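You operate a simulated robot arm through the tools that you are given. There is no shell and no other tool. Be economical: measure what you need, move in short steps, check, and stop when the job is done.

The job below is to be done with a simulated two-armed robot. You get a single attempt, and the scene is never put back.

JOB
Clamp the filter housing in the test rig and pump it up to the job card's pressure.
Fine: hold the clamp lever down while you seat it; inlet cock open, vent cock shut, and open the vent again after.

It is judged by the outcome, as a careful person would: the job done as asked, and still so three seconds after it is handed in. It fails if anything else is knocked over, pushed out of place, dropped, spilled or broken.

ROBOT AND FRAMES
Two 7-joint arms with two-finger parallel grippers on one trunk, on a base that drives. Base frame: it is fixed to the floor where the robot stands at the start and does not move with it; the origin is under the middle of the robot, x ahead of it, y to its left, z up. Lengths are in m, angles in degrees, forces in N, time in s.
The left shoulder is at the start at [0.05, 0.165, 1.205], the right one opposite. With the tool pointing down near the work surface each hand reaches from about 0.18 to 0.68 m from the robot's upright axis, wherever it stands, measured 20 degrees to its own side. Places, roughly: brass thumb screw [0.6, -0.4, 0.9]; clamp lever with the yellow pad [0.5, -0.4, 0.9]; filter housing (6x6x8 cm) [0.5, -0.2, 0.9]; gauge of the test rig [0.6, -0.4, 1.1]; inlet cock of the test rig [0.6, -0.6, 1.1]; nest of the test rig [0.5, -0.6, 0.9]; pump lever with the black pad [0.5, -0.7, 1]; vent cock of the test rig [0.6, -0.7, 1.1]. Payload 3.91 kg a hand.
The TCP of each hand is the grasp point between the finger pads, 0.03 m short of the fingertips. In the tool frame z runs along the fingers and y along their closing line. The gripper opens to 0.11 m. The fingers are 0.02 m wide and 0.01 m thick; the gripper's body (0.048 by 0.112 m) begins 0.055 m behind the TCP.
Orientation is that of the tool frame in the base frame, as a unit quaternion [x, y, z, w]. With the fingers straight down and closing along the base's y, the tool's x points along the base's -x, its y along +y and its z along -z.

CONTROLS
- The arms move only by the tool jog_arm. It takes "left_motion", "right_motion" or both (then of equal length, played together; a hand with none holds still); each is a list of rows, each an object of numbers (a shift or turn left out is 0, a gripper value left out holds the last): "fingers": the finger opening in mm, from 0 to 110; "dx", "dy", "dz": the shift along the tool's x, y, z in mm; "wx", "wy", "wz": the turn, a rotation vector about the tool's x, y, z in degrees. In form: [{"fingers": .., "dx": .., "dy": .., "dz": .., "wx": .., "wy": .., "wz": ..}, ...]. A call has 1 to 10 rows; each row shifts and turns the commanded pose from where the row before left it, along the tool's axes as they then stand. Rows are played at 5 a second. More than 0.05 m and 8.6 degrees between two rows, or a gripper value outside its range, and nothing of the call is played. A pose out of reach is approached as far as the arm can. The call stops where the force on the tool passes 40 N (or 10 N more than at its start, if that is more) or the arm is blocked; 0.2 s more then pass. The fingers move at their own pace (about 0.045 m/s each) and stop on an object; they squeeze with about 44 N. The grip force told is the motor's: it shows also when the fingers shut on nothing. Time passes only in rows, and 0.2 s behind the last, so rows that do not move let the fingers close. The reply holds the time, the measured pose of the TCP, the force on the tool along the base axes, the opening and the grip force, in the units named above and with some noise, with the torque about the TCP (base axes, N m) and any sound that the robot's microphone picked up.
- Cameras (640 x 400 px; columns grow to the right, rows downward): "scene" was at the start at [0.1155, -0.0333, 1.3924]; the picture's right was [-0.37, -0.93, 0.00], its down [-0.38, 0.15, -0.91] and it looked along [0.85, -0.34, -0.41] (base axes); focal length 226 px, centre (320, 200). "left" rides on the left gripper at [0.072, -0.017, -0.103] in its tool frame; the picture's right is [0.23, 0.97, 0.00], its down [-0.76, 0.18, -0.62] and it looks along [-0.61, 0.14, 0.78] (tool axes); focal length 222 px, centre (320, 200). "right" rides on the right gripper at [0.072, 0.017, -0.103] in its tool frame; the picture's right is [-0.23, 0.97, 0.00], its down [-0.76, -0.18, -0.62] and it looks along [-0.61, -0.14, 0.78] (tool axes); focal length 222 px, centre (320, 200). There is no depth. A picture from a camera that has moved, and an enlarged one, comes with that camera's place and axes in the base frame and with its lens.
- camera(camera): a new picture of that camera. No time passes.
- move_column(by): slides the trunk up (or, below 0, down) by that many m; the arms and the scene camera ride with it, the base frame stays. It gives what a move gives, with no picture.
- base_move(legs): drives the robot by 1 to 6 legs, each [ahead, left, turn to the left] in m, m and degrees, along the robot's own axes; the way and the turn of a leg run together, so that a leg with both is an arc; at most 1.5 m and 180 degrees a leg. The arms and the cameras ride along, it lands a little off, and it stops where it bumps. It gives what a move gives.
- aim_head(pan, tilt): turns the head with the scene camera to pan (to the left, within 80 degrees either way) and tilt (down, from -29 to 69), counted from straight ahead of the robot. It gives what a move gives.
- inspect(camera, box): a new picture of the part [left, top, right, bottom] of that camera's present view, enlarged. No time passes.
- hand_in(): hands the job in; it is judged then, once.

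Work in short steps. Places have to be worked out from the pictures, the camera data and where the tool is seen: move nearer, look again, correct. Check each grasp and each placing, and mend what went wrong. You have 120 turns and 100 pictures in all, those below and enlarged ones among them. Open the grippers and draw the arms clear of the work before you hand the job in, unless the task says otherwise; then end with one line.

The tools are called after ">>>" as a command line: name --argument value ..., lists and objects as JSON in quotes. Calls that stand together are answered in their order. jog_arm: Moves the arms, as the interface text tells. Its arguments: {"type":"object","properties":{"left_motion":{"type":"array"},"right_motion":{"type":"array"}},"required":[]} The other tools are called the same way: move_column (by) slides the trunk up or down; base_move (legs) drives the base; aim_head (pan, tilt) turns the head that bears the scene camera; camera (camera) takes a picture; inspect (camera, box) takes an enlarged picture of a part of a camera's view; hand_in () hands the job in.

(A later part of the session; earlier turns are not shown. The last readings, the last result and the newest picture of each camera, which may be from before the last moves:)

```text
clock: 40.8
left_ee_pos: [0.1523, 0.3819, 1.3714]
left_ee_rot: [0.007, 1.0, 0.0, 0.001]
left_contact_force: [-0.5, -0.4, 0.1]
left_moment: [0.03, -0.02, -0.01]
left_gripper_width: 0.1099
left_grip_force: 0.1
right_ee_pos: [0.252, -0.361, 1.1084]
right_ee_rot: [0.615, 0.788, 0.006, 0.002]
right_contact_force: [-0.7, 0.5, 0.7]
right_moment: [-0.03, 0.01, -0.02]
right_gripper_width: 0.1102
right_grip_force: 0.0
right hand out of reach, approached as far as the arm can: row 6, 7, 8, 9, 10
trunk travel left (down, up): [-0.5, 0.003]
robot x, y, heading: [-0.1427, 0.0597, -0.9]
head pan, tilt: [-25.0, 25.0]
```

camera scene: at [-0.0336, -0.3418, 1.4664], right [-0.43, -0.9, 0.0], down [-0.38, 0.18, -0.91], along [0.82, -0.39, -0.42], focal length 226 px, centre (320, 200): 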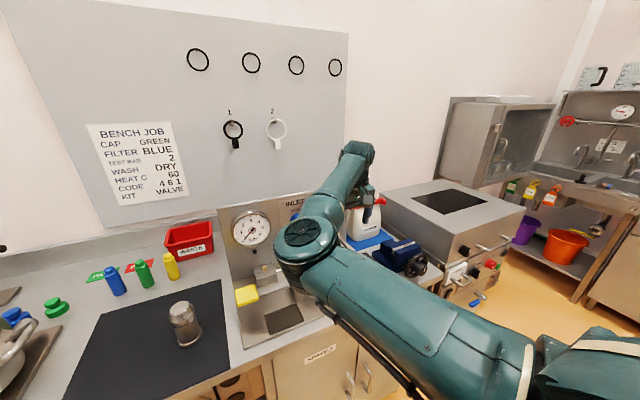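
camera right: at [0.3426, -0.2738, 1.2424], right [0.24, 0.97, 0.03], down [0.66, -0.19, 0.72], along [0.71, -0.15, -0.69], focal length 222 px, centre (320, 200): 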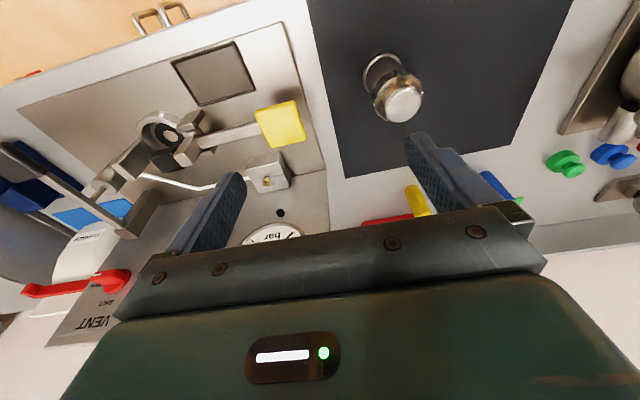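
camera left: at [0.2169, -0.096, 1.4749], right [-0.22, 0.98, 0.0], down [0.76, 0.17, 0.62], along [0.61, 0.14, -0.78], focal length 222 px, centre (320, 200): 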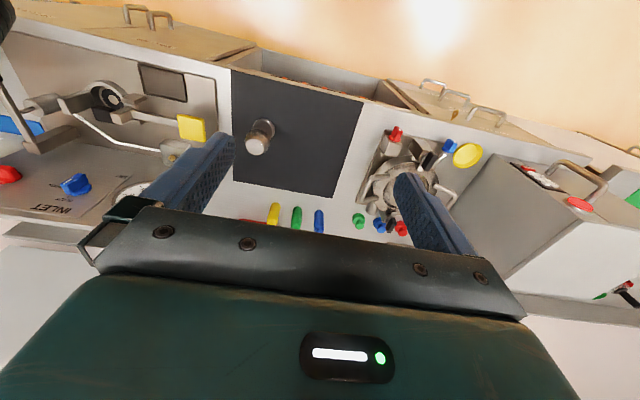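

The wrist limit is near +42°. I turn the other way.

>>> jog_arm --right_motion '[{"wz": -8.5}, {"wz": -8.5}, {"wz": -8.5}, {"wz": -8.5}, {"wz": -8.5}, {"wz": -8.5}, {"wz": -8.5}, {"wz": -8.5}, {"wz": -8.5}]'

>>> jog_arm --right_motion '[{"wz": -8.5, "dx": -40}, {"wz": -8.5, "dx": -40}, {"wz": -8.5, "dx": -40}, {"wz": -8.5, "dx": -30, "dy": 20}, {"wz": -8.5}, {"wz": -8.5}, {"wz": -8.5}, {"wz": -8.5}, {"wz": -8.5}, {"wz": -5}]'

```text
clock: 42.8
left_ee_pos: [0.1516, 0.3817, 1.3709]
left_ee_rot: [0.009, 1.0, 0.0, 0.001]
left_contact_force: [-0.6, -0.5, 0.0]
left_moment: [-0.02, -0.04, -0.03]
left_gripper_width: 0.1098
left_grip_force: 0.1
right_ee_pos: [0.254, -0.362, 1.11]
right_ee_rot: [0.008, 1.0, -0.001, 0.0]
right_contact_force: [0.4, -0.5, 0.4]
right_moment: [0.0, 0.0, 0.04]
right_gripper_width: 0.1099
right_grip_force: 0.1
trunk travel left (down, up): [-0.5, 0.003]
robot x, y, heading: [-0.1395, 0.0603, -0.9]
head pan, tilt: [-25.0, 25.0]
```

```text
clock: 45.0
left_ee_pos: [0.1525, 0.3822, 1.3721]
left_ee_rot: [0.008, 1.0, 0.0, 0.0]
left_contact_force: [0.0, -0.6, -0.7]
left_moment: [0.02, 0.02, -0.04]
left_gripper_width: 0.1099
left_grip_force: 0.0
right_ee_pos: [0.3908, -0.315, 1.1094]
right_ee_rot: [-0.648, 0.762, -0.001, 0.0]
right_contact_force: [0.5, 0.1, 0.0]
right_moment: [-0.02, -0.02, -0.01]
right_gripper_width: 0.1099
right_grip_force: 0.1
trunk travel left (down, up): [-0.5, 0.003]
robot x, y, heading: [-0.1425, 0.058, -0.6]
head pan, tilt: [-25.0, 25.0]
```

The negative turn works freely. I complete it to 90° and look at the housing.

>>> jog_arm --right_motion '[{"wz": -8.5, "dy": -40}, {"wz": -0.7, "dy": -40, "dx": -20}]'

>>> camera --camera "right"

>>> camera --camera "scene"

```text
clock: 45.5
left_ee_pos: [0.1523, 0.3827, 1.3727]
left_ee_rot: [0.008, 1.0, -0.001, 0.0]
left_contact_force: [-0.7, 0.3, -0.5]
left_moment: [-0.02, 0.0, -0.02]
left_gripper_width: 0.1099
left_grip_force: 0.1
right_ee_pos: [0.47, -0.3015, 1.1086]
right_ee_rot: [-0.707, 0.707, 0.001, -0.001]
right_contact_force: [-0.3, 0.5, -0.1]
right_moment: [-0.01, 0.01, 0.03]
right_gripper_width: 0.1099
right_grip_force: 0.0
trunk travel left (down, up): [-0.5, 0.003]
robot x, y, heading: [-0.1428, 0.0634, -0.8]
head pan, tilt: [-25.0, 25.0]
```

```text
65 pictures are left
camera right: at [0.4536, -0.3738, 1.2118], right [-0.97, 0.23, 0.0], down [0.18, 0.76, 0.62], along [0.14, 0.6, -0.78], focal length 222 px, centre (320, 200)
```

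right: 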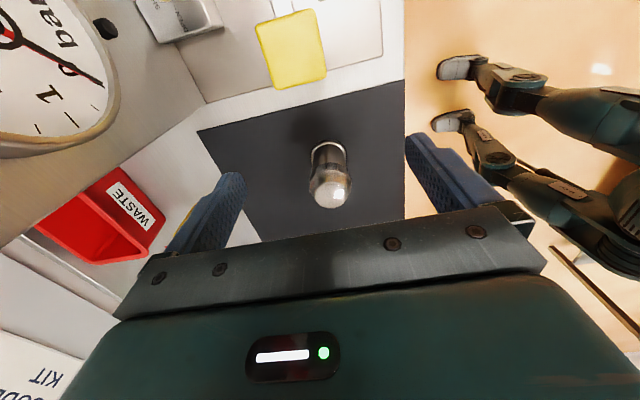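

```text
64 pictures are left
camera scene: at [-0.0295, 0.0204, 1.4664], right [-0.44, -0.9, 0.0], down [-0.38, 0.18, -0.91], along [0.82, -0.4, -0.42], focal length 226 px, centre (320, 200)
```

scene: 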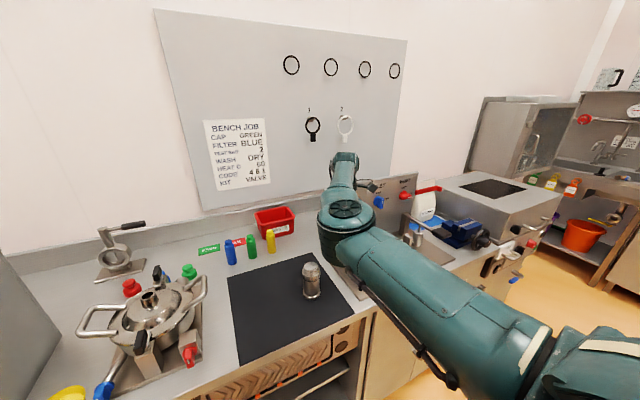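

Housing estimate ≈ (0.475, −0.20). I move over it, staying clear above, and check.

>>> jog_arm --right_motion '[{"dx": -34}, {"dx": -34}, {"dx": -33, "dy": -5}, {"dz": 30}, {"dz": 28}]'

>>> camera --camera "right"

>>> inspect --camera "scene" --box '[240, 200, 400, 320]'

```text
clock: 46.8
left_ee_pos: [0.1522, 0.3823, 1.3714]
left_ee_rot: [0.007, 1.0, 0.0, 0.001]
left_contact_force: [0.2, 0.3, 0.6]
left_moment: [-0.02, 0.0, 0.01]
left_gripper_width: 0.1099
left_grip_force: 0.1
right_ee_pos: [0.4773, -0.2005, 1.0508]
right_ee_rot: [-0.705, 0.709, -0.001, 0.0]
right_contact_force: [-0.3, 1.3, -0.7]
right_moment: [0.0, 0.02, -0.01]
right_gripper_width: 0.1102
right_grip_force: 0.0
trunk travel left (down, up): [-0.5, 0.003]
robot x, y, heading: [-0.1423, 0.0559, -0.9]
head pan, tilt: [-25.0, 25.0]
```

```text
63 pictures are left
camera right: at [0.4598, -0.2727, 1.1527], right [-0.97, 0.23, 0.0], down [0.18, 0.76, 0.62], along [0.14, 0.6, -0.78], focal length 222 px, centre (320, 200)
```

right: 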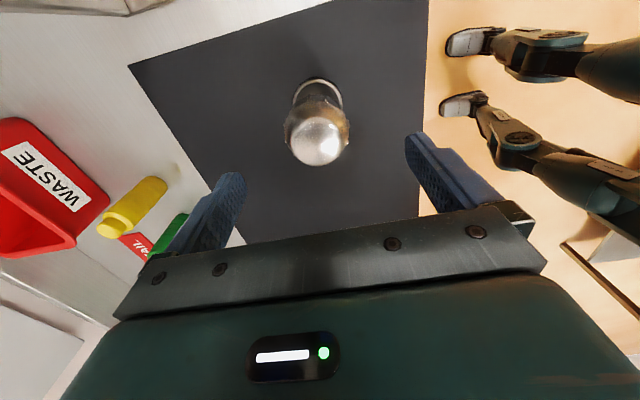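

```text
3.33 times, centred on (320, 260) of scene
camera zoom: at [-0.0296, 0.0201, 1.4665], right [-0.44, -0.9, 0.0], down [-0.38, 0.18, -0.91], along [0.82, -0.4, -0.42], focal length 752 px, centre (320, 0)
```

zoom: 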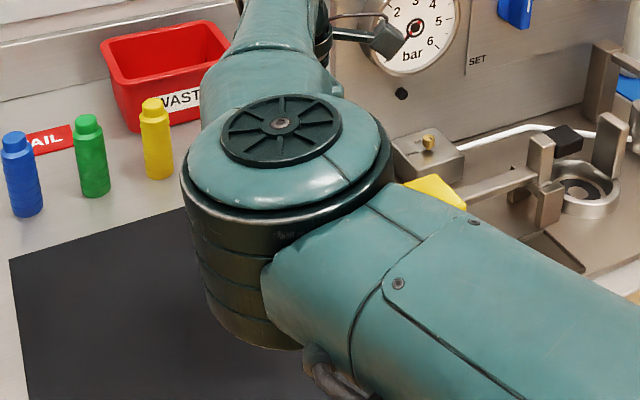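

Housing is about 4 mm to −y of my axis. I correct and descend to z 0.945, fingers still open.

>>> jog_arm --right_motion '[{"dx": 4, "dz": 35}, {"dz": 35}, {"dz": 25}, {"dz": 10}]'

>>> camera --camera "right"

```text
clock: 47.8
left_ee_pos: [0.1517, 0.3813, 1.3718]
left_ee_rot: [0.007, 1.0, -0.002, 0.001]
left_contact_force: [0.6, -0.5, 0.5]
left_moment: [0.02, 0.02, 0.0]
left_gripper_width: 0.1101
left_grip_force: 0.1
right_ee_pos: [0.4744, -0.2057, 0.9435]
right_ee_rot: [-0.705, 0.709, 0.0, 0.0]
right_contact_force: [0.2, -0.8, 0.6]
right_moment: [-0.03, 0.02, -0.04]
right_gripper_width: 0.1098
right_grip_force: 0.2
trunk travel left (down, up): [-0.5, 0.003]
robot x, y, heading: [-0.1424, 0.0612, -0.8]
head pan, tilt: [-25.0, 25.0]
```

```text
61 pictures are left
camera right: at [0.4574, -0.2776, 1.0471], right [-0.97, 0.23, 0.0], down [0.18, 0.76, 0.62], along [0.15, 0.6, -0.78], focal length 222 px, centre (320, 200)
```

right: 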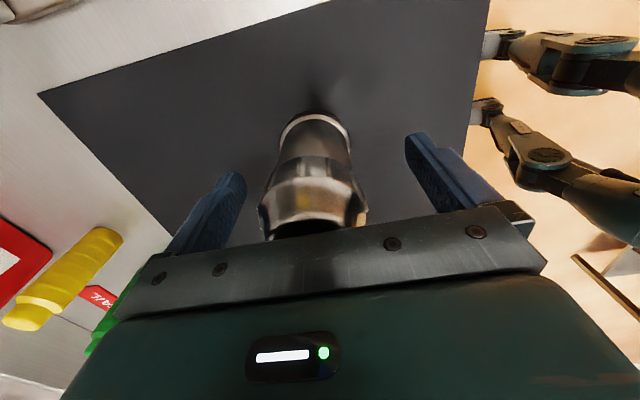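

The housing sits between the fingers. I close the gripper.

>>> jog_arm --right_motion '[{"fingers": 40}, {"fingers": 20}, {"fingers": 10}, {"fingers": 10}, {"fingers": 10}]'

>>> camera --camera "right"

```text
clock: 49.0
left_ee_pos: [0.1525, 0.3818, 1.372]
left_ee_rot: [0.008, 1.0, -0.001, 0.001]
left_contact_force: [0.2, -0.7, 0.1]
left_moment: [-0.02, -0.03, -0.02]
left_gripper_width: 0.1103
left_grip_force: 0.0
right_ee_pos: [0.4746, -0.2044, 0.9445]
right_ee_rot: [-0.706, 0.708, -0.002, 0.0]
right_contact_force: [6.3, -0.5, 5.7]
right_moment: [-0.03, -0.3, 0.01]
right_gripper_width: 0.058
right_grip_force: 43.9
trunk travel left (down, up): [-0.5, 0.003]
robot x, y, heading: [-0.1408, 0.06, -0.9]
head pan, tilt: [-25.0, 25.0]
```

```text
60 pictures are left
camera right: at [0.4581, -0.2775, 1.0483], right [-0.97, 0.23, 0.0], down [0.18, 0.76, 0.62], along [0.15, 0.6, -0.78], focal length 222 px, centre (320, 200)
```

right: 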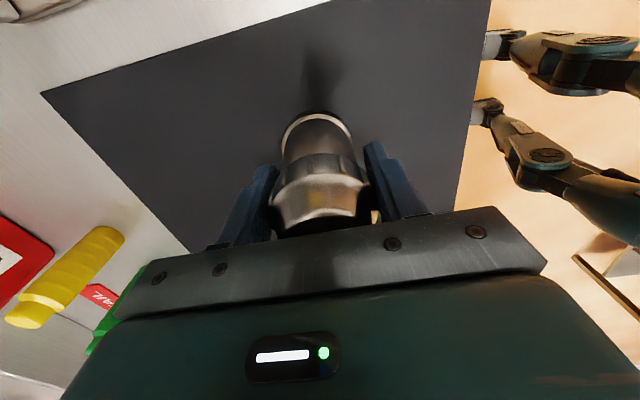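

Gripped at 58 mm. I lift straight up and check force.

>>> jog_arm --right_motion '[{"dz": -20}, {"dz": -40}, {"dz": -40}, {"dz": -40}, {"dz": -25}]'

>>> camera --camera "right"

```text
clock: 50.1
left_ee_pos: [0.1515, 0.3813, 1.3723]
left_ee_rot: [0.009, 1.0, -0.002, 0.0]
left_contact_force: [-0.4, 0.6, 0.0]
left_moment: [0.01, 0.01, 0.0]
left_gripper_width: 0.11
left_grip_force: 0.1
right_ee_pos: [0.4756, -0.2055, 1.1114]
right_ee_rot: [-0.706, 0.708, 0.0, 0.0]
right_contact_force: [-1.0, -0.8, 1.0]
right_moment: [0.0, -0.02, 0.02]
right_gripper_width: 0.0099
right_grip_force: 0.0
trunk travel left (down, up): [-0.5, 0.003]
robot x, y, heading: [-0.1447, 0.0617, -0.9]
head pan, tilt: [-25.0, 25.0]
```

```text
59 pictures are left
camera right: at [0.4591, -0.2777, 1.215], right [-0.97, 0.23, 0.0], down [0.18, 0.76, 0.62], along [0.14, 0.6, -0.78], focal length 222 px, centre (320, 200)
```

right: 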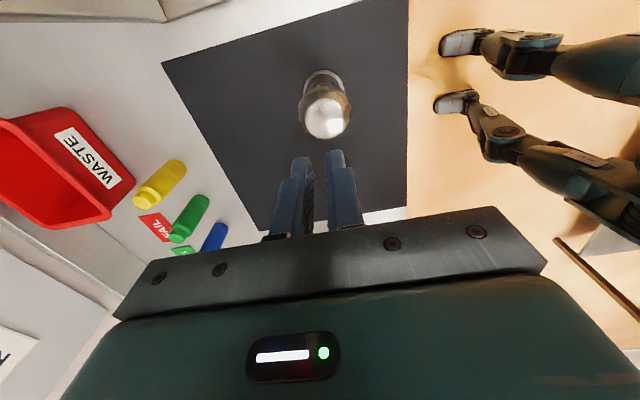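

The housing slipped out but still stands upright. Re-deriving from the views, it is taller than I assumed: top ≈ 1.00, cap ring ≈ 0.97, so I had gripped below the ring. I'll regrip with the TCP at the ring's height.

>>> jog_arm --right_motion '[{"fingers": 110}, {"fingers": 110, "dy": 6}, {"fingers": 110}, {"fingers": 110}, {"fingers": 110}, {"dz": 40}, {"dz": 40}, {"dz": 40}, {"dz": 20}]'

>>> camera --camera "right"

```text
clock: 52.1
left_ee_pos: [0.1523, 0.381, 1.3726]
left_ee_rot: [0.008, 1.0, 0.0, 0.001]
left_contact_force: [-0.1, 0.0, -0.2]
left_moment: [-0.02, 0.0, -0.04]
left_gripper_width: 0.1097
left_grip_force: 0.0
right_ee_pos: [0.4699, -0.2037, 0.9697]
right_ee_rot: [-0.706, 0.709, 0.0, -0.001]
right_contact_force: [-1.4, -0.3, -0.1]
right_moment: [0.01, 0.02, 0.04]
right_gripper_width: 0.1101
right_grip_force: 0.1
trunk travel left (down, up): [-0.5, 0.003]
robot x, y, heading: [-0.1445, 0.0584, -0.9]
head pan, tilt: [-25.0, 25.0]
```

```text
58 pictures are left
camera right: at [0.4531, -0.2753, 1.074], right [-0.97, 0.23, 0.0], down [0.18, 0.76, 0.62], along [0.14, 0.6, -0.78], focal length 222 px, centre (320, 200)
```

right: 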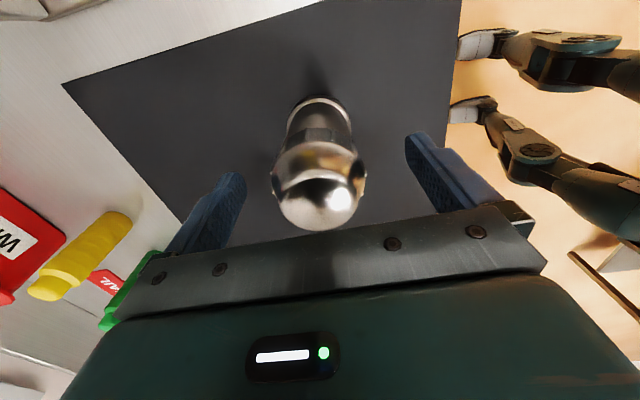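

The cap ring now lies at the fingertips' mid-height. I go 6 mm lower and close.

>>> jog_arm --right_motion '[{"dz": 6}, {"fingers": 60}, {"fingers": 40}, {"fingers": 20}, {"fingers": 0}, {"fingers": 0}, {"fingers": 0}]'

>>> jog_arm --right_motion '[{"fingers": 0, "dz": -5}, {"fingers": 0, "dz": -10}]'

>>> camera --camera "right"

```text
clock: 53.8
left_ee_pos: [0.1524, 0.3816, 1.372]
left_ee_rot: [0.008, 1.0, -0.001, 0.002]
left_contact_force: [0.5, 0.4, -0.4]
left_moment: [-0.02, -0.01, 0.02]
left_gripper_width: 0.1101
left_grip_force: 0.0
right_ee_pos: [0.4701, -0.2029, 0.9649]
right_ee_rot: [-0.706, 0.708, -0.001, 0.0]
right_contact_force: [3.7, -0.4, 2.9]
right_moment: [-0.04, -0.18, -0.03]
right_gripper_width: 0.0575
right_grip_force: 44.4
trunk travel left (down, up): [-0.5, 0.003]
robot x, y, heading: [-0.1423, 0.0605, -0.9]
head pan, tilt: [-25.0, 25.0]
```

```text
clock: 54.4
left_ee_pos: [0.1522, 0.3812, 1.3722]
left_ee_rot: [0.009, 1.0, -0.001, 0.001]
left_contact_force: [0.5, 0.2, 0.4]
left_moment: [0.02, 0.02, -0.02]
left_gripper_width: 0.1097
left_grip_force: 0.1
right_ee_pos: [0.4696, -0.2049, 0.9799]
right_ee_rot: [-0.705, 0.709, 0.0, -0.001]
right_contact_force: [-0.2, 0.1, -4.7]
right_moment: [-0.02, -0.04, 0.0]
right_gripper_width: 0.0572
right_grip_force: 43.8
trunk travel left (down, up): [-0.5, 0.003]
robot x, y, heading: [-0.1353, 0.06, -1.0]
head pan, tilt: [-25.0, 25.0]
```

```text
57 pictures are left
camera right: at [0.4533, -0.2782, 1.0836], right [-0.97, 0.23, 0.0], down [0.18, 0.76, 0.62], along [0.14, 0.6, -0.78], focal length 222 px, centre (320, 200)
```

right: 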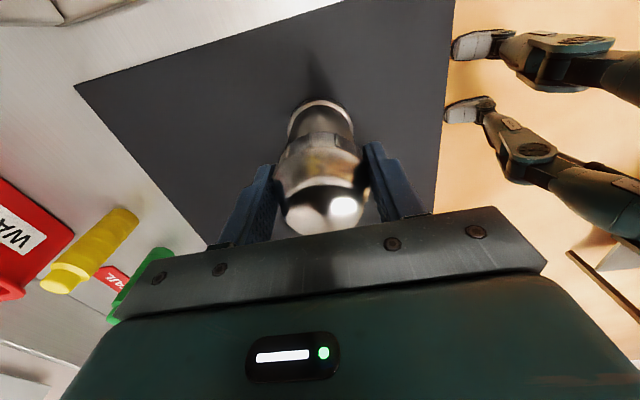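

It's held: 4.7 N of weight, still 57 mm. I lift it to z ≈ 1.14.

>>> jog_arm --right_motion '[{"dz": -30}, {"dz": -40}, {"dz": -40}, {"dz": -40}, {"dz": -10}]'

>>> base_move --legs '[[0, -0.36, 0]]'

>>> camera --camera "right"

>>> camera --camera "scene"

```text
clock: 55.5
left_ee_pos: [0.1527, 0.3817, 1.3718]
left_ee_rot: [0.007, 1.0, -0.001, 0.0]
left_contact_force: [0.6, -0.1, -0.4]
left_moment: [0.03, 0.02, 0.01]
left_gripper_width: 0.1101
left_grip_force: 0.0
right_ee_pos: [0.4697, -0.2064, 1.1409]
right_ee_rot: [-0.706, 0.708, 0.0, -0.001]
right_contact_force: [0.9, -0.2, -4.6]
right_moment: [-0.02, 0.01, 0.04]
right_gripper_width: 0.0575
right_grip_force: 43.4
trunk travel left (down, up): [-0.5, 0.003]
robot x, y, heading: [-0.1419, 0.0572, -0.9]
head pan, tilt: [-25.0, 25.0]
```

```text
clock: 59.3
left_ee_pos: [0.1467, 0.0258, 1.3723]
left_ee_rot: [0.001, 1.0, 0.001, 0.001]
left_contact_force: [0.2, -0.5, -0.5]
left_moment: [-0.01, 0.03, -0.01]
left_gripper_width: 0.11
left_grip_force: 0.0
right_ee_pos: [0.4686, -0.5595, 1.1403]
right_ee_rot: [0.71, -0.705, 0.001, 0.001]
right_contact_force: [-0.2, -0.6, -4.0]
right_moment: [-0.04, 0.01, 0.01]
right_gripper_width: 0.0574
right_grip_force: 43.9
trunk travel left (down, up): [-0.5, 0.003]
robot x, y, heading: [-0.1447, -0.2955, -0.2]
head pan, tilt: [-25.0, 25.0]
```

```text
56 pictures are left
camera right: at [0.4535, -0.6311, 1.2432], right [-0.98, 0.22, 0.0], down [0.17, 0.76, 0.62], along [0.14, 0.61, -0.78], focal length 222 px, centre (320, 200)
```

right: 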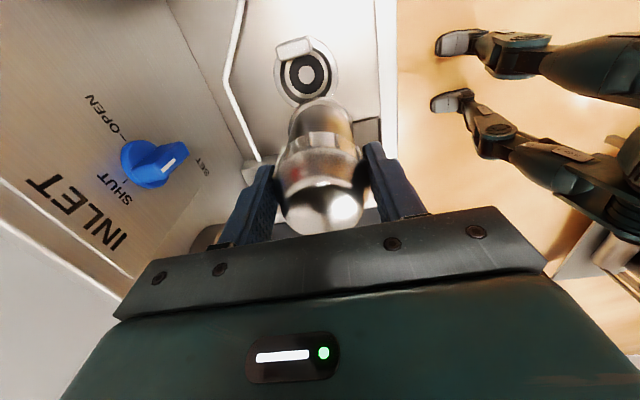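

```text
55 pictures are left
camera scene: at [-0.0322, -0.338, 1.4664], right [-0.43, -0.9, 0.0], down [-0.38, 0.18, -0.91], along [0.82, -0.39, -0.42], focal length 226 px, centre (320, 200)
```

scene: 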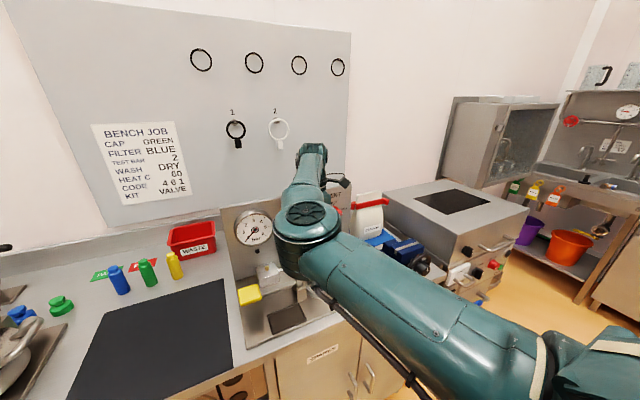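

The nest is clearly visible: hand must shift ≈ +17 mm x, −20 mm y. First I bring the left hand toward the yellow pad, fingers closed, leaning to its own side so it stays away from the right arm.

>>> jog_arm --left_motion '[{"fingers": 0, "dx": -35, "dy": -10, "dz": 20}, {"fingers": 0, "dx": -35, "dy": -20, "dz": 20}, {"dx": -35, "dy": -25, "dz": 20}, {"dx": -35, "dy": -25, "dz": 20}, {"dx": -35, "dy": -25, "dz": 20}, {"dx": -35, "dy": -25, "dz": 20}, {"dx": -35, "dy": -25, "dz": 20}, {"dx": -35, "dy": -25, "dz": 20}, {"dx": -35, "dy": -25, "dz": 20}]' --right_motion '[{"dx": 10, "dy": -8}, {"dx": 9, "dy": -8}, {}, {}, {}, {}, {}, {}, {}]'

>>> camera --camera "right"

>>> camera --camera "scene"

```text
clock: 61.3
left_ee_pos: [0.4587, -0.1816, 1.1938]
left_ee_rot: [0.002, 1.0, 0.0, 0.001]
left_contact_force: [0.6, -0.1, -0.4]
left_moment: [0.03, -0.01, 0.04]
left_gripper_width: 0.0
left_grip_force: 37.2
right_ee_pos: [0.4857, -0.5769, 1.1387]
right_ee_rot: [0.71, -0.705, 0.0, 0.001]
right_contact_force: [-0.2, -0.1, -3.8]
right_moment: [-0.04, -0.02, 0.03]
right_gripper_width: 0.0573
right_grip_force: 44.4
trunk travel left (down, up): [-0.5, 0.003]
robot x, y, heading: [-0.1422, -0.2975, -0.1]
head pan, tilt: [-25.0, 25.0]
```

```text
54 pictures are left
camera right: at [0.471, -0.65, 1.2418], right [-0.98, 0.22, 0.0], down [0.17, 0.76, 0.62], along [0.14, 0.61, -0.78], focal length 222 px, centre (320, 200)
```

right: 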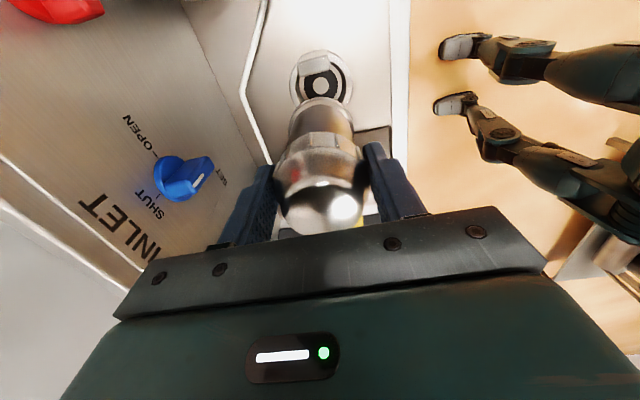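

```text
53 pictures are left
camera scene: at [-0.0314, -0.3392, 1.4662], right [-0.43, -0.9, 0.0], down [-0.38, 0.18, -0.91], along [0.82, -0.39, -0.42], focal length 226 px, centre (320, 200)
```

scene: 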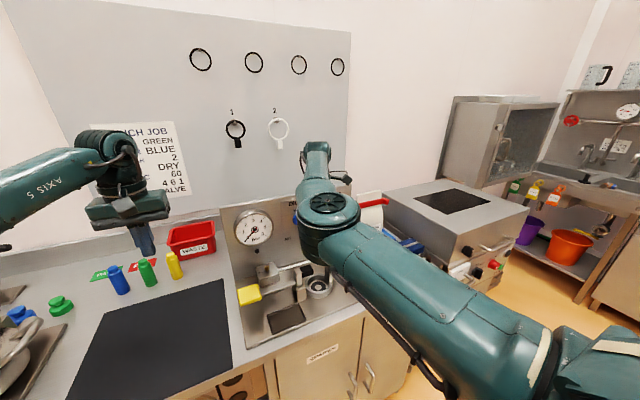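

The nest centre now lies right below the housing (x good, y within a few mm). I lean the left hand and bring its closed fingertips ~4 cm above the yellow pad.

>>> jog_arm --left_motion '[{"wx": 8}, {"wx": 8}, {"wx": 8}, {"wx": 8}, {"dx": -4, "dy": -6, "dz": 40}, {"dx": -4, "dy": -6, "dz": 40}, {"dx": -4, "dy": -6, "dz": 40}, {"dx": -4, "dy": -6, "dz": 40}, {"dx": -4, "dy": -6, "dz": 40}, {"dy": -5, "dz": 38}]'

>>> camera --camera "left"

>>> camera --camera "scene"

```text
clock: 63.5
left_ee_pos: [0.4791, -0.3372, 1.0094]
left_ee_rot: [0.001, 0.961, -0.275, 0.001]
left_contact_force: [-0.3, 0.2, 0.0]
left_moment: [0.01, 0.01, -0.01]
left_gripper_width: 0.0
left_grip_force: 38.0
right_ee_pos: [0.4854, -0.5767, 1.1388]
right_ee_rot: [0.71, -0.704, 0.0, 0.001]
right_contact_force: [-0.1, 0.1, -4.0]
right_moment: [-0.02, -0.02, 0.0]
right_gripper_width: 0.0572
right_grip_force: 43.5
trunk travel left (down, up): [-0.5, 0.003]
robot x, y, heading: [-0.1453, -0.302, -0.1]
head pan, tilt: [-25.0, 25.0]
```

```text
52 pictures are left
camera left: at [0.4065, -0.2981, 1.1054], right [-0.22, 0.83, -0.52], down [0.76, 0.48, 0.44], along [0.61, -0.3, -0.74], focal length 222 px, centre (320, 200)
```

left: 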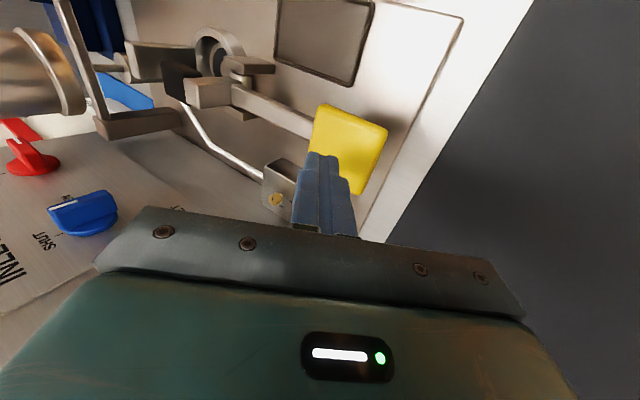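

```text
51 pictures are left
camera scene: at [-0.0321, -0.339, 1.4663], right [-0.43, -0.9, 0.0], down [-0.38, 0.18, -0.91], along [0.82, -0.39, -0.42], focal length 226 px, centre (320, 200)
```

scene: 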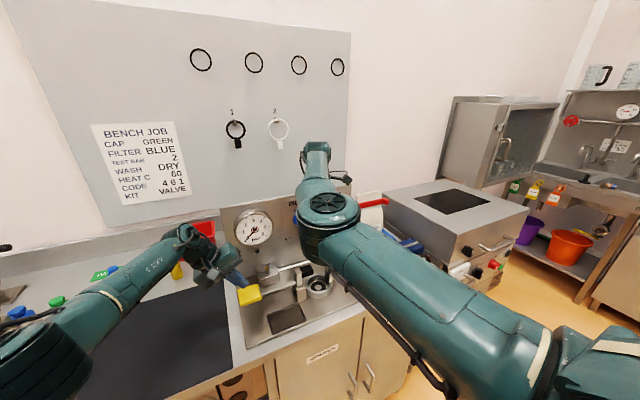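

The fingertips are above the pad's centre. I press straight down in small steps, watching force.

>>> jog_arm --left_motion '[{"dy": 5.3, "dz": 8.5}, {"dy": 5.3, "dz": 8.5}, {"dy": 5.3, "dz": 8.5}, {"dy": 5.3, "dz": 8.5}, {"dy": 2.6, "dz": 4.2}, {"dy": 2.6, "dz": 4.2}]'

>>> camera --camera "left"

```text
clock: 64.9
left_ee_pos: [0.472, -0.3338, 0.9591]
left_ee_rot: [0.001, 0.961, -0.276, 0.001]
left_contact_force: [4.2, 3.7, 5.7]
left_moment: [0.09, -0.15, 0.0]
left_gripper_width: 0.0
left_grip_force: 37.7
left hand out of reach, approached as far as the arm can: row 4
right_ee_pos: [0.4868, -0.5742, 1.138]
right_ee_rot: [0.711, -0.703, 0.001, 0.0]
right_contact_force: [-0.1, -0.5, -3.5]
right_moment: [0.0, 0.02, 0.0]
right_gripper_width: 0.0573
right_grip_force: 43.9
trunk travel left (down, up): [-0.5, 0.003]
robot x, y, heading: [-0.1402, -0.2931, -0.3]
head pan, tilt: [-25.0, 25.0]
```

```text
50 pictures are left
camera left: at [0.3991, -0.2937, 1.0549], right [-0.22, 0.83, -0.52], down [0.76, 0.48, 0.44], along [0.61, -0.3, -0.74], focal length 222 px, centre (320, 200)
```

left: 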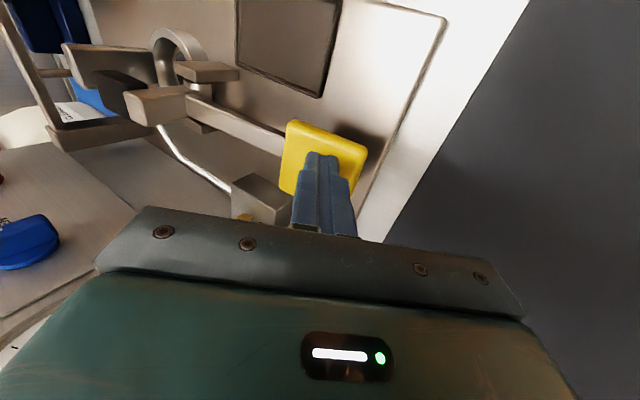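

Contact made at ~6 N. I keep pressing to find the travel, shifting slightly toward the robot to stay within reach.

>>> jog_arm --left_motion '[{"dy": 4, "dz": 6.5}, {"dy": 4, "dz": 6.5, "dx": 1}, {"dy": 4, "dz": 6.5, "dx": 1}, {"dy": 4, "dz": 6.5}]'

>>> camera --camera "left"

```text
clock: 65.9
left_ee_pos: [0.4656, -0.3343, 0.9446]
left_ee_rot: [0.001, 0.961, -0.276, 0.0]
left_contact_force: [5.5, 3.9, 4.3]
left_moment: [0.09, -0.15, 0.04]
left_gripper_width: 0.0004
left_grip_force: 38.1
left hand out of reach, approached as far as the arm can: row 1, 4
right_ee_pos: [0.486, -0.5764, 1.1395]
right_ee_rot: [0.71, -0.705, 0.001, 0.001]
right_contact_force: [-0.1, -0.3, -4.5]
right_moment: [-0.04, 0.0, 0.01]
right_gripper_width: 0.0575
right_grip_force: 43.9
trunk travel left (down, up): [-0.5, 0.003]
robot x, y, heading: [-0.1437, -0.2974, 0.0]
head pan, tilt: [-25.0, 25.0]
```

```text
49 pictures are left
camera left: at [0.3943, -0.2948, 1.0399], right [-0.22, 0.83, -0.52], down [0.76, 0.48, 0.44], along [0.61, -0.3, -0.74], focal length 222 px, centre (320, 200)
```

left: 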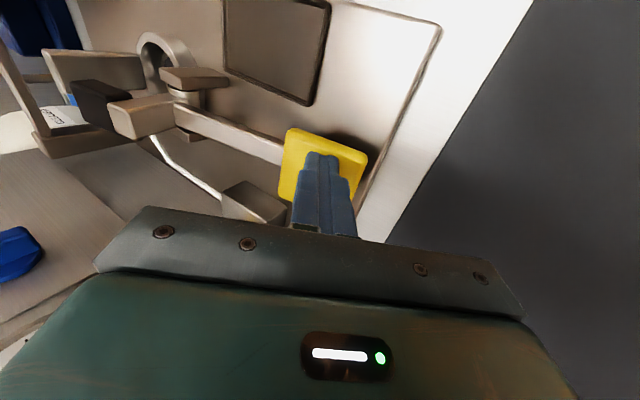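

The lever yields lightly (~5 N), but the left arm is at its reach limit. Leaning the hand forward about the fingertips brings its wrist back; I do that and press further down.

>>> jog_arm --left_motion '[{"wy": -8}, {"wy": -8}, {"wy": -8}, {"dx": 2.8, "dy": 4.2, "dz": 6.2}, {"dx": 2.8, "dy": 4.2, "dz": 6.2}]'

>>> camera --camera "left"

```text
clock: 67.1
left_ee_pos: [0.4671, -0.3384, 0.931]
left_ee_rot: [-0.054, 0.939, -0.273, 0.203]
left_contact_force: [-7.2, 5.9, 18.1]
left_moment: [0.02, 0.13, -0.06]
left_gripper_width: 0.0
left_grip_force: 38.0
right_ee_pos: [0.4841, -0.5748, 1.1405]
right_ee_rot: [0.709, -0.705, 0.002, 0.0]
right_contact_force: [0.0, -0.2, -4.3]
right_moment: [0.01, 0.02, -0.02]
right_gripper_width: 0.0573
right_grip_force: 44.4
trunk travel left (down, up): [-0.5, 0.003]
robot x, y, heading: [-0.149, -0.2946, -0.0]
head pan, tilt: [-25.0, 25.0]
```

```text
48 pictures are left
camera left: at [0.3569, -0.3167, 0.9937], right [-0.2, 0.77, -0.6], down [0.44, 0.62, 0.65], along [0.88, -0.13, -0.46], focal length 222 px, centre (320, 200)
```

left: 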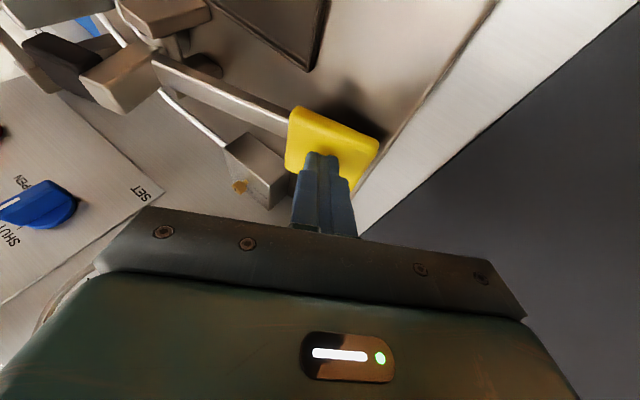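

Force is now 18 N; I press another 10 mm to see if this is the stop.

>>> jog_arm --left_motion '[{"dx": 1.7, "dy": 2.6, "dz": 3.9}, {"dx": 1.7, "dy": 2.6, "dz": 3.9}]'

>>> aim_head --pan -25 --tilt 38

>>> inspect --camera "scene" --box '[200, 100, 420, 260]'

>>> camera --camera "right"

```text
clock: 67.6
left_ee_pos: [0.4661, -0.3369, 0.9317]
left_ee_rot: [-0.056, 0.937, -0.277, 0.206]
left_contact_force: [-21.4, 11.9, 20.5]
left_moment: [0.2, 0.55, -0.13]
left_gripper_width: 0.0
left_grip_force: 37.6
right_ee_pos: [0.481, -0.572, 1.1398]
right_ee_rot: [0.711, -0.704, 0.001, 0.0]
right_contact_force: [0.5, 0.1, -3.4]
right_moment: [-0.04, 0.01, 0.0]
right_gripper_width: 0.0574
right_grip_force: 43.9
trunk travel left (down, up): [-0.5, 0.003]
robot x, y, heading: [-0.1462, -0.3005, -0.1]
head pan, tilt: [-25.0, 25.0]
stopped in row 2 (left hand): the force on the tool passed its limit at 43 N (the readings are from after the stop); the commanded pose is now the measured one
```

```text
clock: 68.3
left_ee_pos: [0.4669, -0.3379, 0.9301]
left_ee_rot: [-0.056, 0.937, -0.276, 0.207]
left_contact_force: [-17.8, 11.9, 27.0]
left_moment: [0.1, 0.43, -0.11]
left_gripper_width: 0.0001
left_grip_force: 37.6
right_ee_pos: [0.4825, -0.574, 1.1423]
right_ee_rot: [0.71, -0.704, 0.002, -0.001]
right_contact_force: [0.2, 0.4, -4.5]
right_moment: [-0.03, 0.01, -0.01]
right_gripper_width: 0.0574
right_grip_force: 44.1
trunk travel left (down, up): [-0.5, 0.003]
robot x, y, heading: [-0.1443, -0.2977, -0.4]
head pan, tilt: [-25.0, 38.0]
```

```text
2.50 times, centred on (310, 180) of scene
camera zoom: at [-0.0428, -0.3336, 1.4467], right [-0.43, -0.9, 0.0], down [-0.55, 0.26, -0.79], along [0.72, -0.34, -0.61], focal length 564 px, centre (345, 250)
```

zoom: 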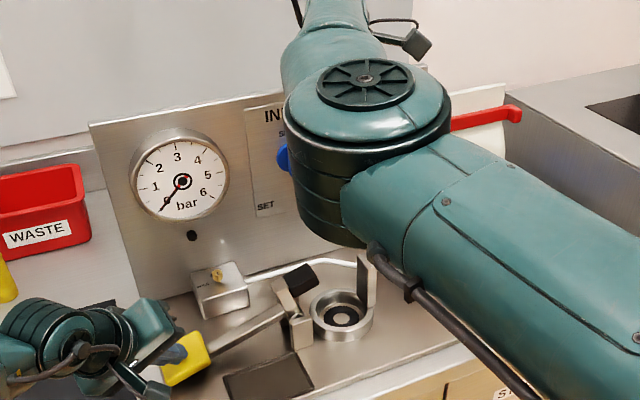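

```text
46 pictures are left
camera right: at [0.4661, -0.647, 1.2459], right [-0.98, 0.22, -0.01], down [0.17, 0.77, 0.62], along [0.14, 0.61, -0.78], focal length 222 px, centre (320, 200)
```

right: 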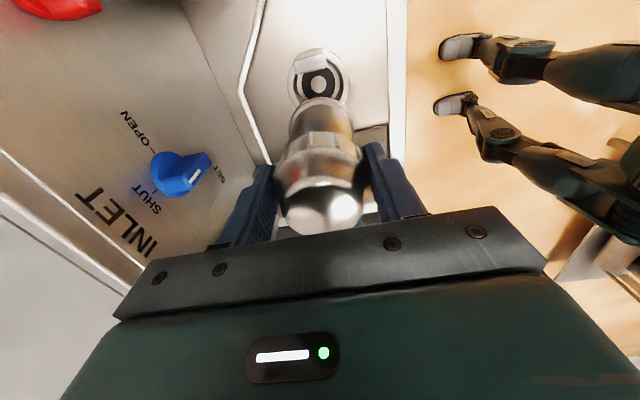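

The jaw has swung open and the lever is at its stop. Now I lower the housing partway (left hand holding) and look before entering the ring.

>>> jog_arm --right_motion '[{"dz": 35, "dy": -1}, {"dz": 35}, {"dz": 30}, {"dz": 30}]'

>>> camera --camera "right"

>>> inspect --camera "scene" --box '[260, 150, 400, 250]'

```text
clock: 69.3
left_ee_pos: [0.4689, -0.3386, 0.9309]
left_ee_rot: [-0.055, 0.937, -0.276, 0.208]
left_contact_force: [-9.3, 8.6, 27.5]
left_moment: [0.02, 0.17, -0.07]
left_gripper_width: 0.0002
left_grip_force: 38.5
right_ee_pos: [0.4856, -0.5731, 1.0132]
right_ee_rot: [0.711, -0.703, 0.002, 0.001]
right_contact_force: [-0.5, 0.1, -3.8]
right_moment: [-0.01, -0.04, 0.01]
right_gripper_width: 0.0572
right_grip_force: 43.4
trunk travel left (down, up): [-0.5, 0.003]
robot x, y, heading: [-0.1438, -0.2967, -0.5]
head pan, tilt: [-25.0, 38.0]
```

```text
45 pictures are left
camera right: at [0.4686, -0.6464, 1.1165], right [-0.98, 0.22, 0.0], down [0.17, 0.76, 0.62], along [0.14, 0.61, -0.78], focal length 222 px, centre (320, 200)
```

right: 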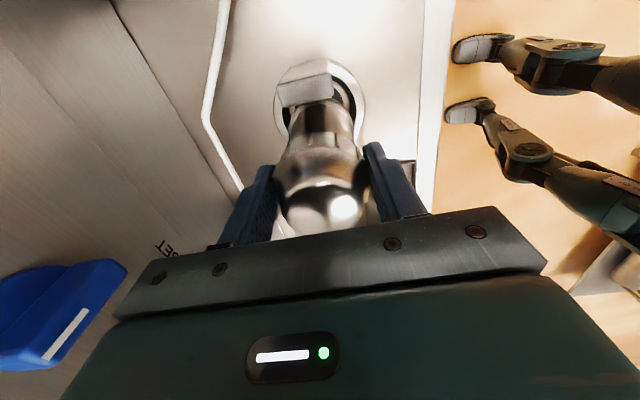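

```text
4.00 times, centred on (330, 200) of scene
camera zoom: at [-0.0421, -0.3341, 1.4466], right [-0.43, -0.9, 0.0], down [-0.55, 0.26, -0.79], along [0.72, -0.34, -0.61], focal length 902 px, centre (280, 200)
```

zoom: 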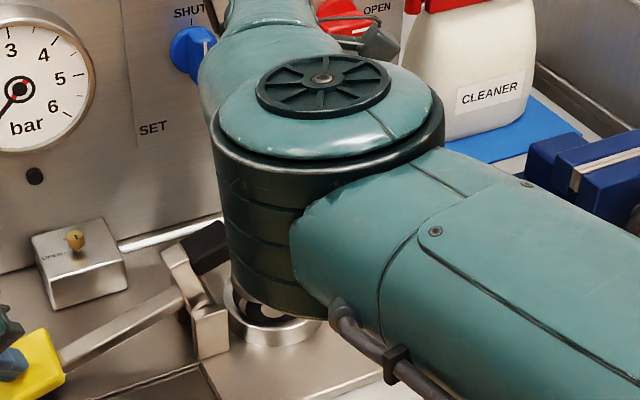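

I enlarge the nest region in the right-hand view for the y alignment.

>>> inspect --camera "right" --box '[240, 40, 400, 240]'

```text
2.00 times, centred on (320, 140) of right
camera zoom: at [0.4686, -0.6464, 1.1165], right [-0.98, 0.22, 0.0], down [0.17, 0.76, 0.62], along [0.14, 0.61, -0.78], focal length 444 px, centre (320, 320)
```

zoom: 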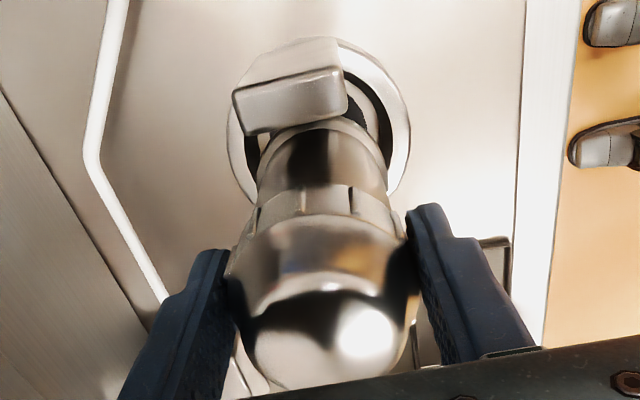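

Alignment looks right (nest centre y ≈ −0.581, housing axis ≈ −0.578). I descend slowly, watching the side forces.

>>> jog_arm --right_motion '[{"dz": 8}, {"dz": 8}, {"dz": 7}, {"dz": 6}]'

>>> inspect --camera "right" --box '[240, 40, 400, 240]'

```text
clock: 70.3
left_ee_pos: [0.4688, -0.3361, 0.9306]
left_ee_rot: [-0.055, 0.937, -0.276, 0.207]
left_contact_force: [5.2, 1.4, 17.9]
left_moment: [-0.1, -0.24, 0.02]
left_gripper_width: 0.0
left_grip_force: 38.2
right_ee_pos: [0.4852, -0.5743, 0.9875]
right_ee_rot: [0.709, -0.705, 0.003, 0.0]
right_contact_force: [-6.2, 1.5, 18.3]
right_moment: [0.71, 0.94, 0.0]
right_gripper_width: 0.0574
right_grip_force: 44.2
trunk travel left (down, up): [-0.5, 0.003]
robot x, y, heading: [-0.1465, -0.2943, -0.4]
head pan, tilt: [-25.0, 38.0]
```

```text
2.00 times, centred on (320, 140) of right
camera zoom: at [0.4692, -0.6477, 1.0901], right [-0.98, 0.22, -0.01], down [0.17, 0.77, 0.62], along [0.14, 0.61, -0.78], focal length 444 px, centre (320, 320)
```

zoom: 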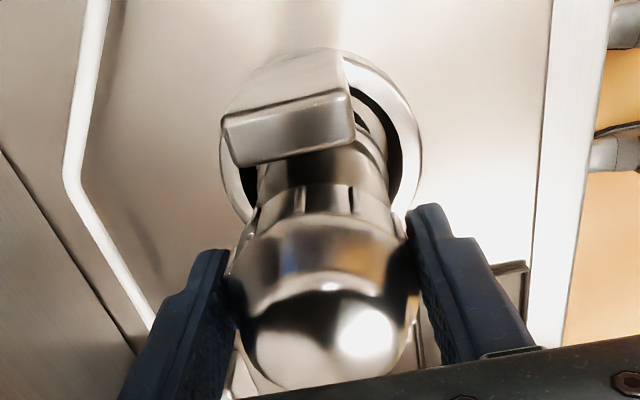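

It touched early: the torque says the contact is on the +y/−x rim of the ring. I raise 5 mm, shift 4 mm to −y and 3 mm to +x, and retry.

>>> jog_arm --right_motion '[{"dz": -5}, {"dx": 4, "dy": -3}, {"dz": 5}, {"dz": 4}, {"dz": 4}]'

```text
clock: 71.5
left_ee_pos: [0.4672, -0.336, 0.932]
left_ee_rot: [-0.055, 0.937, -0.276, 0.207]
left_contact_force: [-11.3, 6.1, 12.1]
left_moment: [0.11, 0.28, -0.08]
left_gripper_width: 0.0001
left_grip_force: 37.6
right_ee_pos: [0.4867, -0.5806, 0.9842]
right_ee_rot: [0.709, -0.706, 0.007, 0.0]
right_contact_force: [-9.4, 1.0, 13.8]
right_moment: [0.44, 0.41, 0.06]
right_gripper_width: 0.0576
right_grip_force: 44.2
trunk travel left (down, up): [-0.5, 0.003]
robot x, y, heading: [-0.1435, -0.296, -0.1]
head pan, tilt: [-25.0, 38.0]
stopped in row 5 (right hand): the force on the tool passed its limit at 42 N (the readings are from after the stop); the commanded pose is now the measured one
```

Contact is now at a different place; possibly it's on the seat. I look closely.

>>> inspect --camera "right" --box '[240, 40, 400, 240]'

>>> camera --camera "left"

```text
2.00 times, centred on (320, 140) of right
camera zoom: at [0.4697, -0.6528, 1.088], right [-0.97, 0.22, -0.01], down [0.17, 0.77, 0.62], along [0.15, 0.6, -0.79], focal length 444 px, centre (320, 320)
```

zoom: 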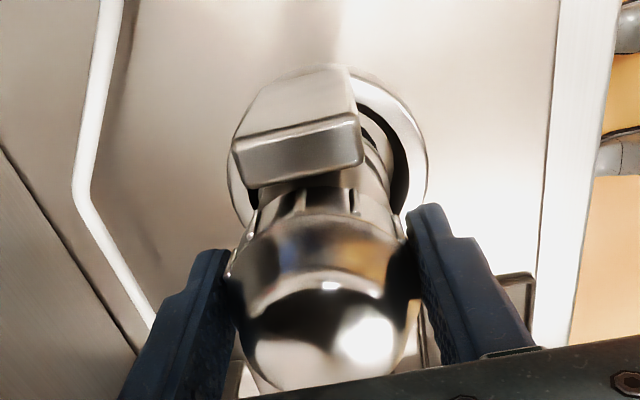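

```text
40 pictures are left
camera left: at [0.3573, -0.3161, 0.9927], right [-0.2, 0.77, -0.61], down [0.43, 0.62, 0.65], along [0.88, -0.14, -0.46], focal length 222 px, centre (320, 200)
```

left: 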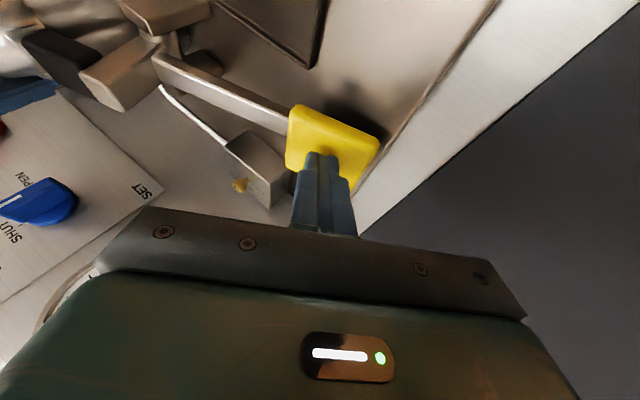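

In this view the ring's centre is ~3 mm to −x of the housing. I raise, shift back 3 mm in x and 2 mm to −y, and descend again.

>>> jog_arm --right_motion '[{"dz": -5}, {"dx": 2, "dy": 3}, {"dz": 4}, {"dz": 4}, {"dz": 3}]'

```text
clock: 72.7
left_ee_pos: [0.4686, -0.3378, 0.9306]
left_ee_rot: [-0.055, 0.937, -0.276, 0.208]
left_contact_force: [0.7, 2.3, 8.8]
left_moment: [-0.01, -0.09, -0.02]
left_gripper_width: 0.0
left_grip_force: 37.8
right_ee_pos: [0.4858, -0.5858, 0.9819]
right_ee_rot: [0.709, -0.705, 0.011, -0.001]
right_contact_force: [-5.5, -1.3, 35.3]
right_moment: [0.99, 0.54, 0.06]
right_gripper_width: 0.0579
right_grip_force: 43.6
trunk travel left (down, up): [-0.5, 0.003]
robot x, y, heading: [-0.146, -0.2993, -0.4]
head pan, tilt: [-25.0, 38.0]
```

The contact stays on the +y side. I check in the left hand's view whether the cap touches the opened jaw.

>>> inspect --camera "left" --box '[0, 0, 220, 130]'

>>> inspect --camera "right" --box '[240, 40, 400, 240]'

```text
2.91 times, centred on (110, 65) of left
camera zoom: at [0.3581, -0.3165, 0.9926], right [-0.19, 0.77, -0.61], down [0.43, 0.62, 0.65], along [0.88, -0.13, -0.45], focal length 646 px, centre (931, 593)
```

zoom: 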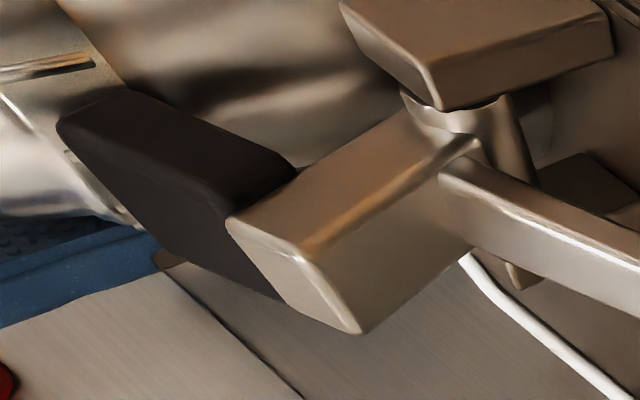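

```text
2.00 times, centred on (320, 140) of right
camera zoom: at [0.4678, -0.656, 1.086], right [-0.97, 0.22, -0.02], down [0.16, 0.77, 0.62], along [0.15, 0.6, -0.79], focal length 444 px, centre (320, 320)
```

zoom: 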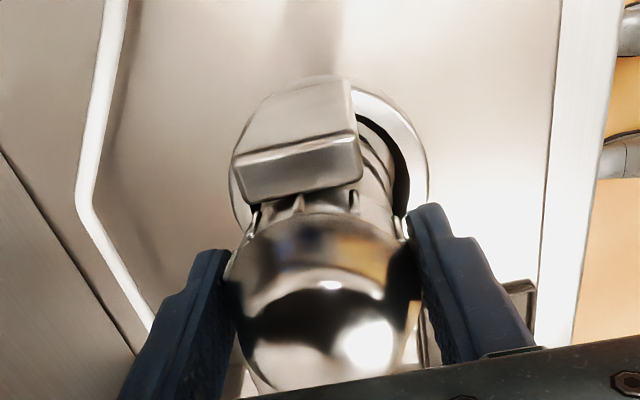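

Left/right readings are ambiguous: the housing may already be on the seat. A gentle test: raise 3 mm and nudge sideways in x; if the flange is inside the ring, the wall will resist.

>>> jog_arm --right_motion '[{"dz": -3}, {"dz": -1, "dx": -3}, {}]'

>>> jog_arm --right_motion '[{"dy": 4}, {"dy": 4}, {"dy": 3}]'

```text
clock: 73.5
left_ee_pos: [0.4689, -0.3385, 0.9305]
left_ee_rot: [-0.056, 0.937, -0.275, 0.208]
left_contact_force: [-4.8, 8.3, 18.5]
left_moment: [0.09, 0.08, -0.04]
left_gripper_width: 0.0
left_grip_force: 37.3
right_ee_pos: [0.4852, -0.5838, 0.9822]
right_ee_rot: [0.707, -0.707, 0.009, -0.002]
right_contact_force: [3.3, -11.8, 19.5]
right_moment: [-0.3, -0.08, -0.09]
right_gripper_width: 0.0574
right_grip_force: 44.3
trunk travel left (down, up): [-0.5, 0.003]
robot x, y, heading: [-0.1485, -0.298, -0.2]
head pan, tilt: [-25.0, 38.0]
```

```text
clock: 74.2
left_ee_pos: [0.4697, -0.3379, 0.9308]
left_ee_rot: [-0.055, 0.937, -0.276, 0.208]
left_contact_force: [-11.9, 11.4, 28.5]
left_moment: [0.15, 0.25, -0.04]
left_gripper_width: 0.0001
left_grip_force: 37.6
right_ee_pos: [0.4791, -0.5801, 0.9827]
right_ee_rot: [0.709, -0.705, 0.015, -0.005]
right_contact_force: [25.7, -11.5, 12.9]
right_moment: [-0.66, -2.38, -0.3]
right_gripper_width: 0.0577
right_grip_force: 44.0
trunk travel left (down, up): [-0.5, 0.003]
robot x, y, heading: [-0.1422, -0.2989, -0.1]
head pan, tilt: [-25.0, 38.0]
```

The wall resists (26 N at the base's level), so the housing's foot is inside the ring. I recentre and press gently to settle.

>>> jog_arm --right_motion '[{"dy": -4}, {"dy": -3}, {"dx": 2}, {"dz": 2}]'

>>> inspect --camera "right" --box '[240, 40, 400, 240]'

```text
clock: 75.2
left_ee_pos: [0.4688, -0.3371, 0.9316]
left_ee_rot: [-0.055, 0.937, -0.276, 0.208]
left_contact_force: [7.5, 1.1, 14.6]
left_moment: [-0.07, -0.34, 0.09]
left_gripper_width: 0.0
left_grip_force: 38.0
right_ee_pos: [0.4811, -0.5828, 0.9822]
right_ee_rot: [0.709, -0.705, 0.008, -0.003]
right_contact_force: [1.4, -4.5, 30.8]
right_moment: [0.82, 0.14, 0.03]
right_gripper_width: 0.0576
right_grip_force: 43.7
trunk travel left (down, up): [-0.5, 0.003]
robot x, y, heading: [-0.1463, -0.2996, -0.2]
head pan, tilt: [-25.0, 38.0]
```

```text
2.00 times, centred on (320, 140) of right
camera zoom: at [0.4645, -0.6542, 1.0856], right [-0.97, 0.22, -0.02], down [0.16, 0.77, 0.62], along [0.15, 0.6, -0.78], focal length 444 px, centre (320, 320)
```

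zoom: 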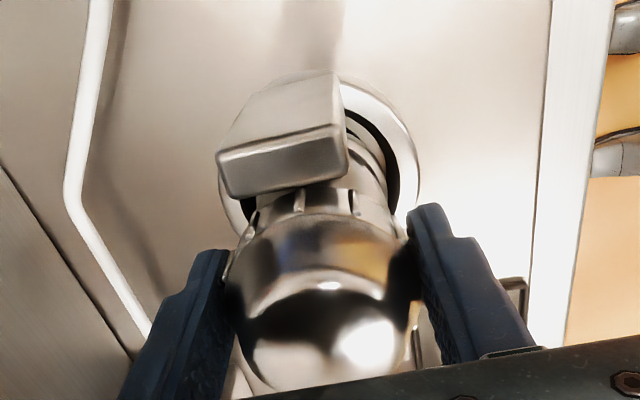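

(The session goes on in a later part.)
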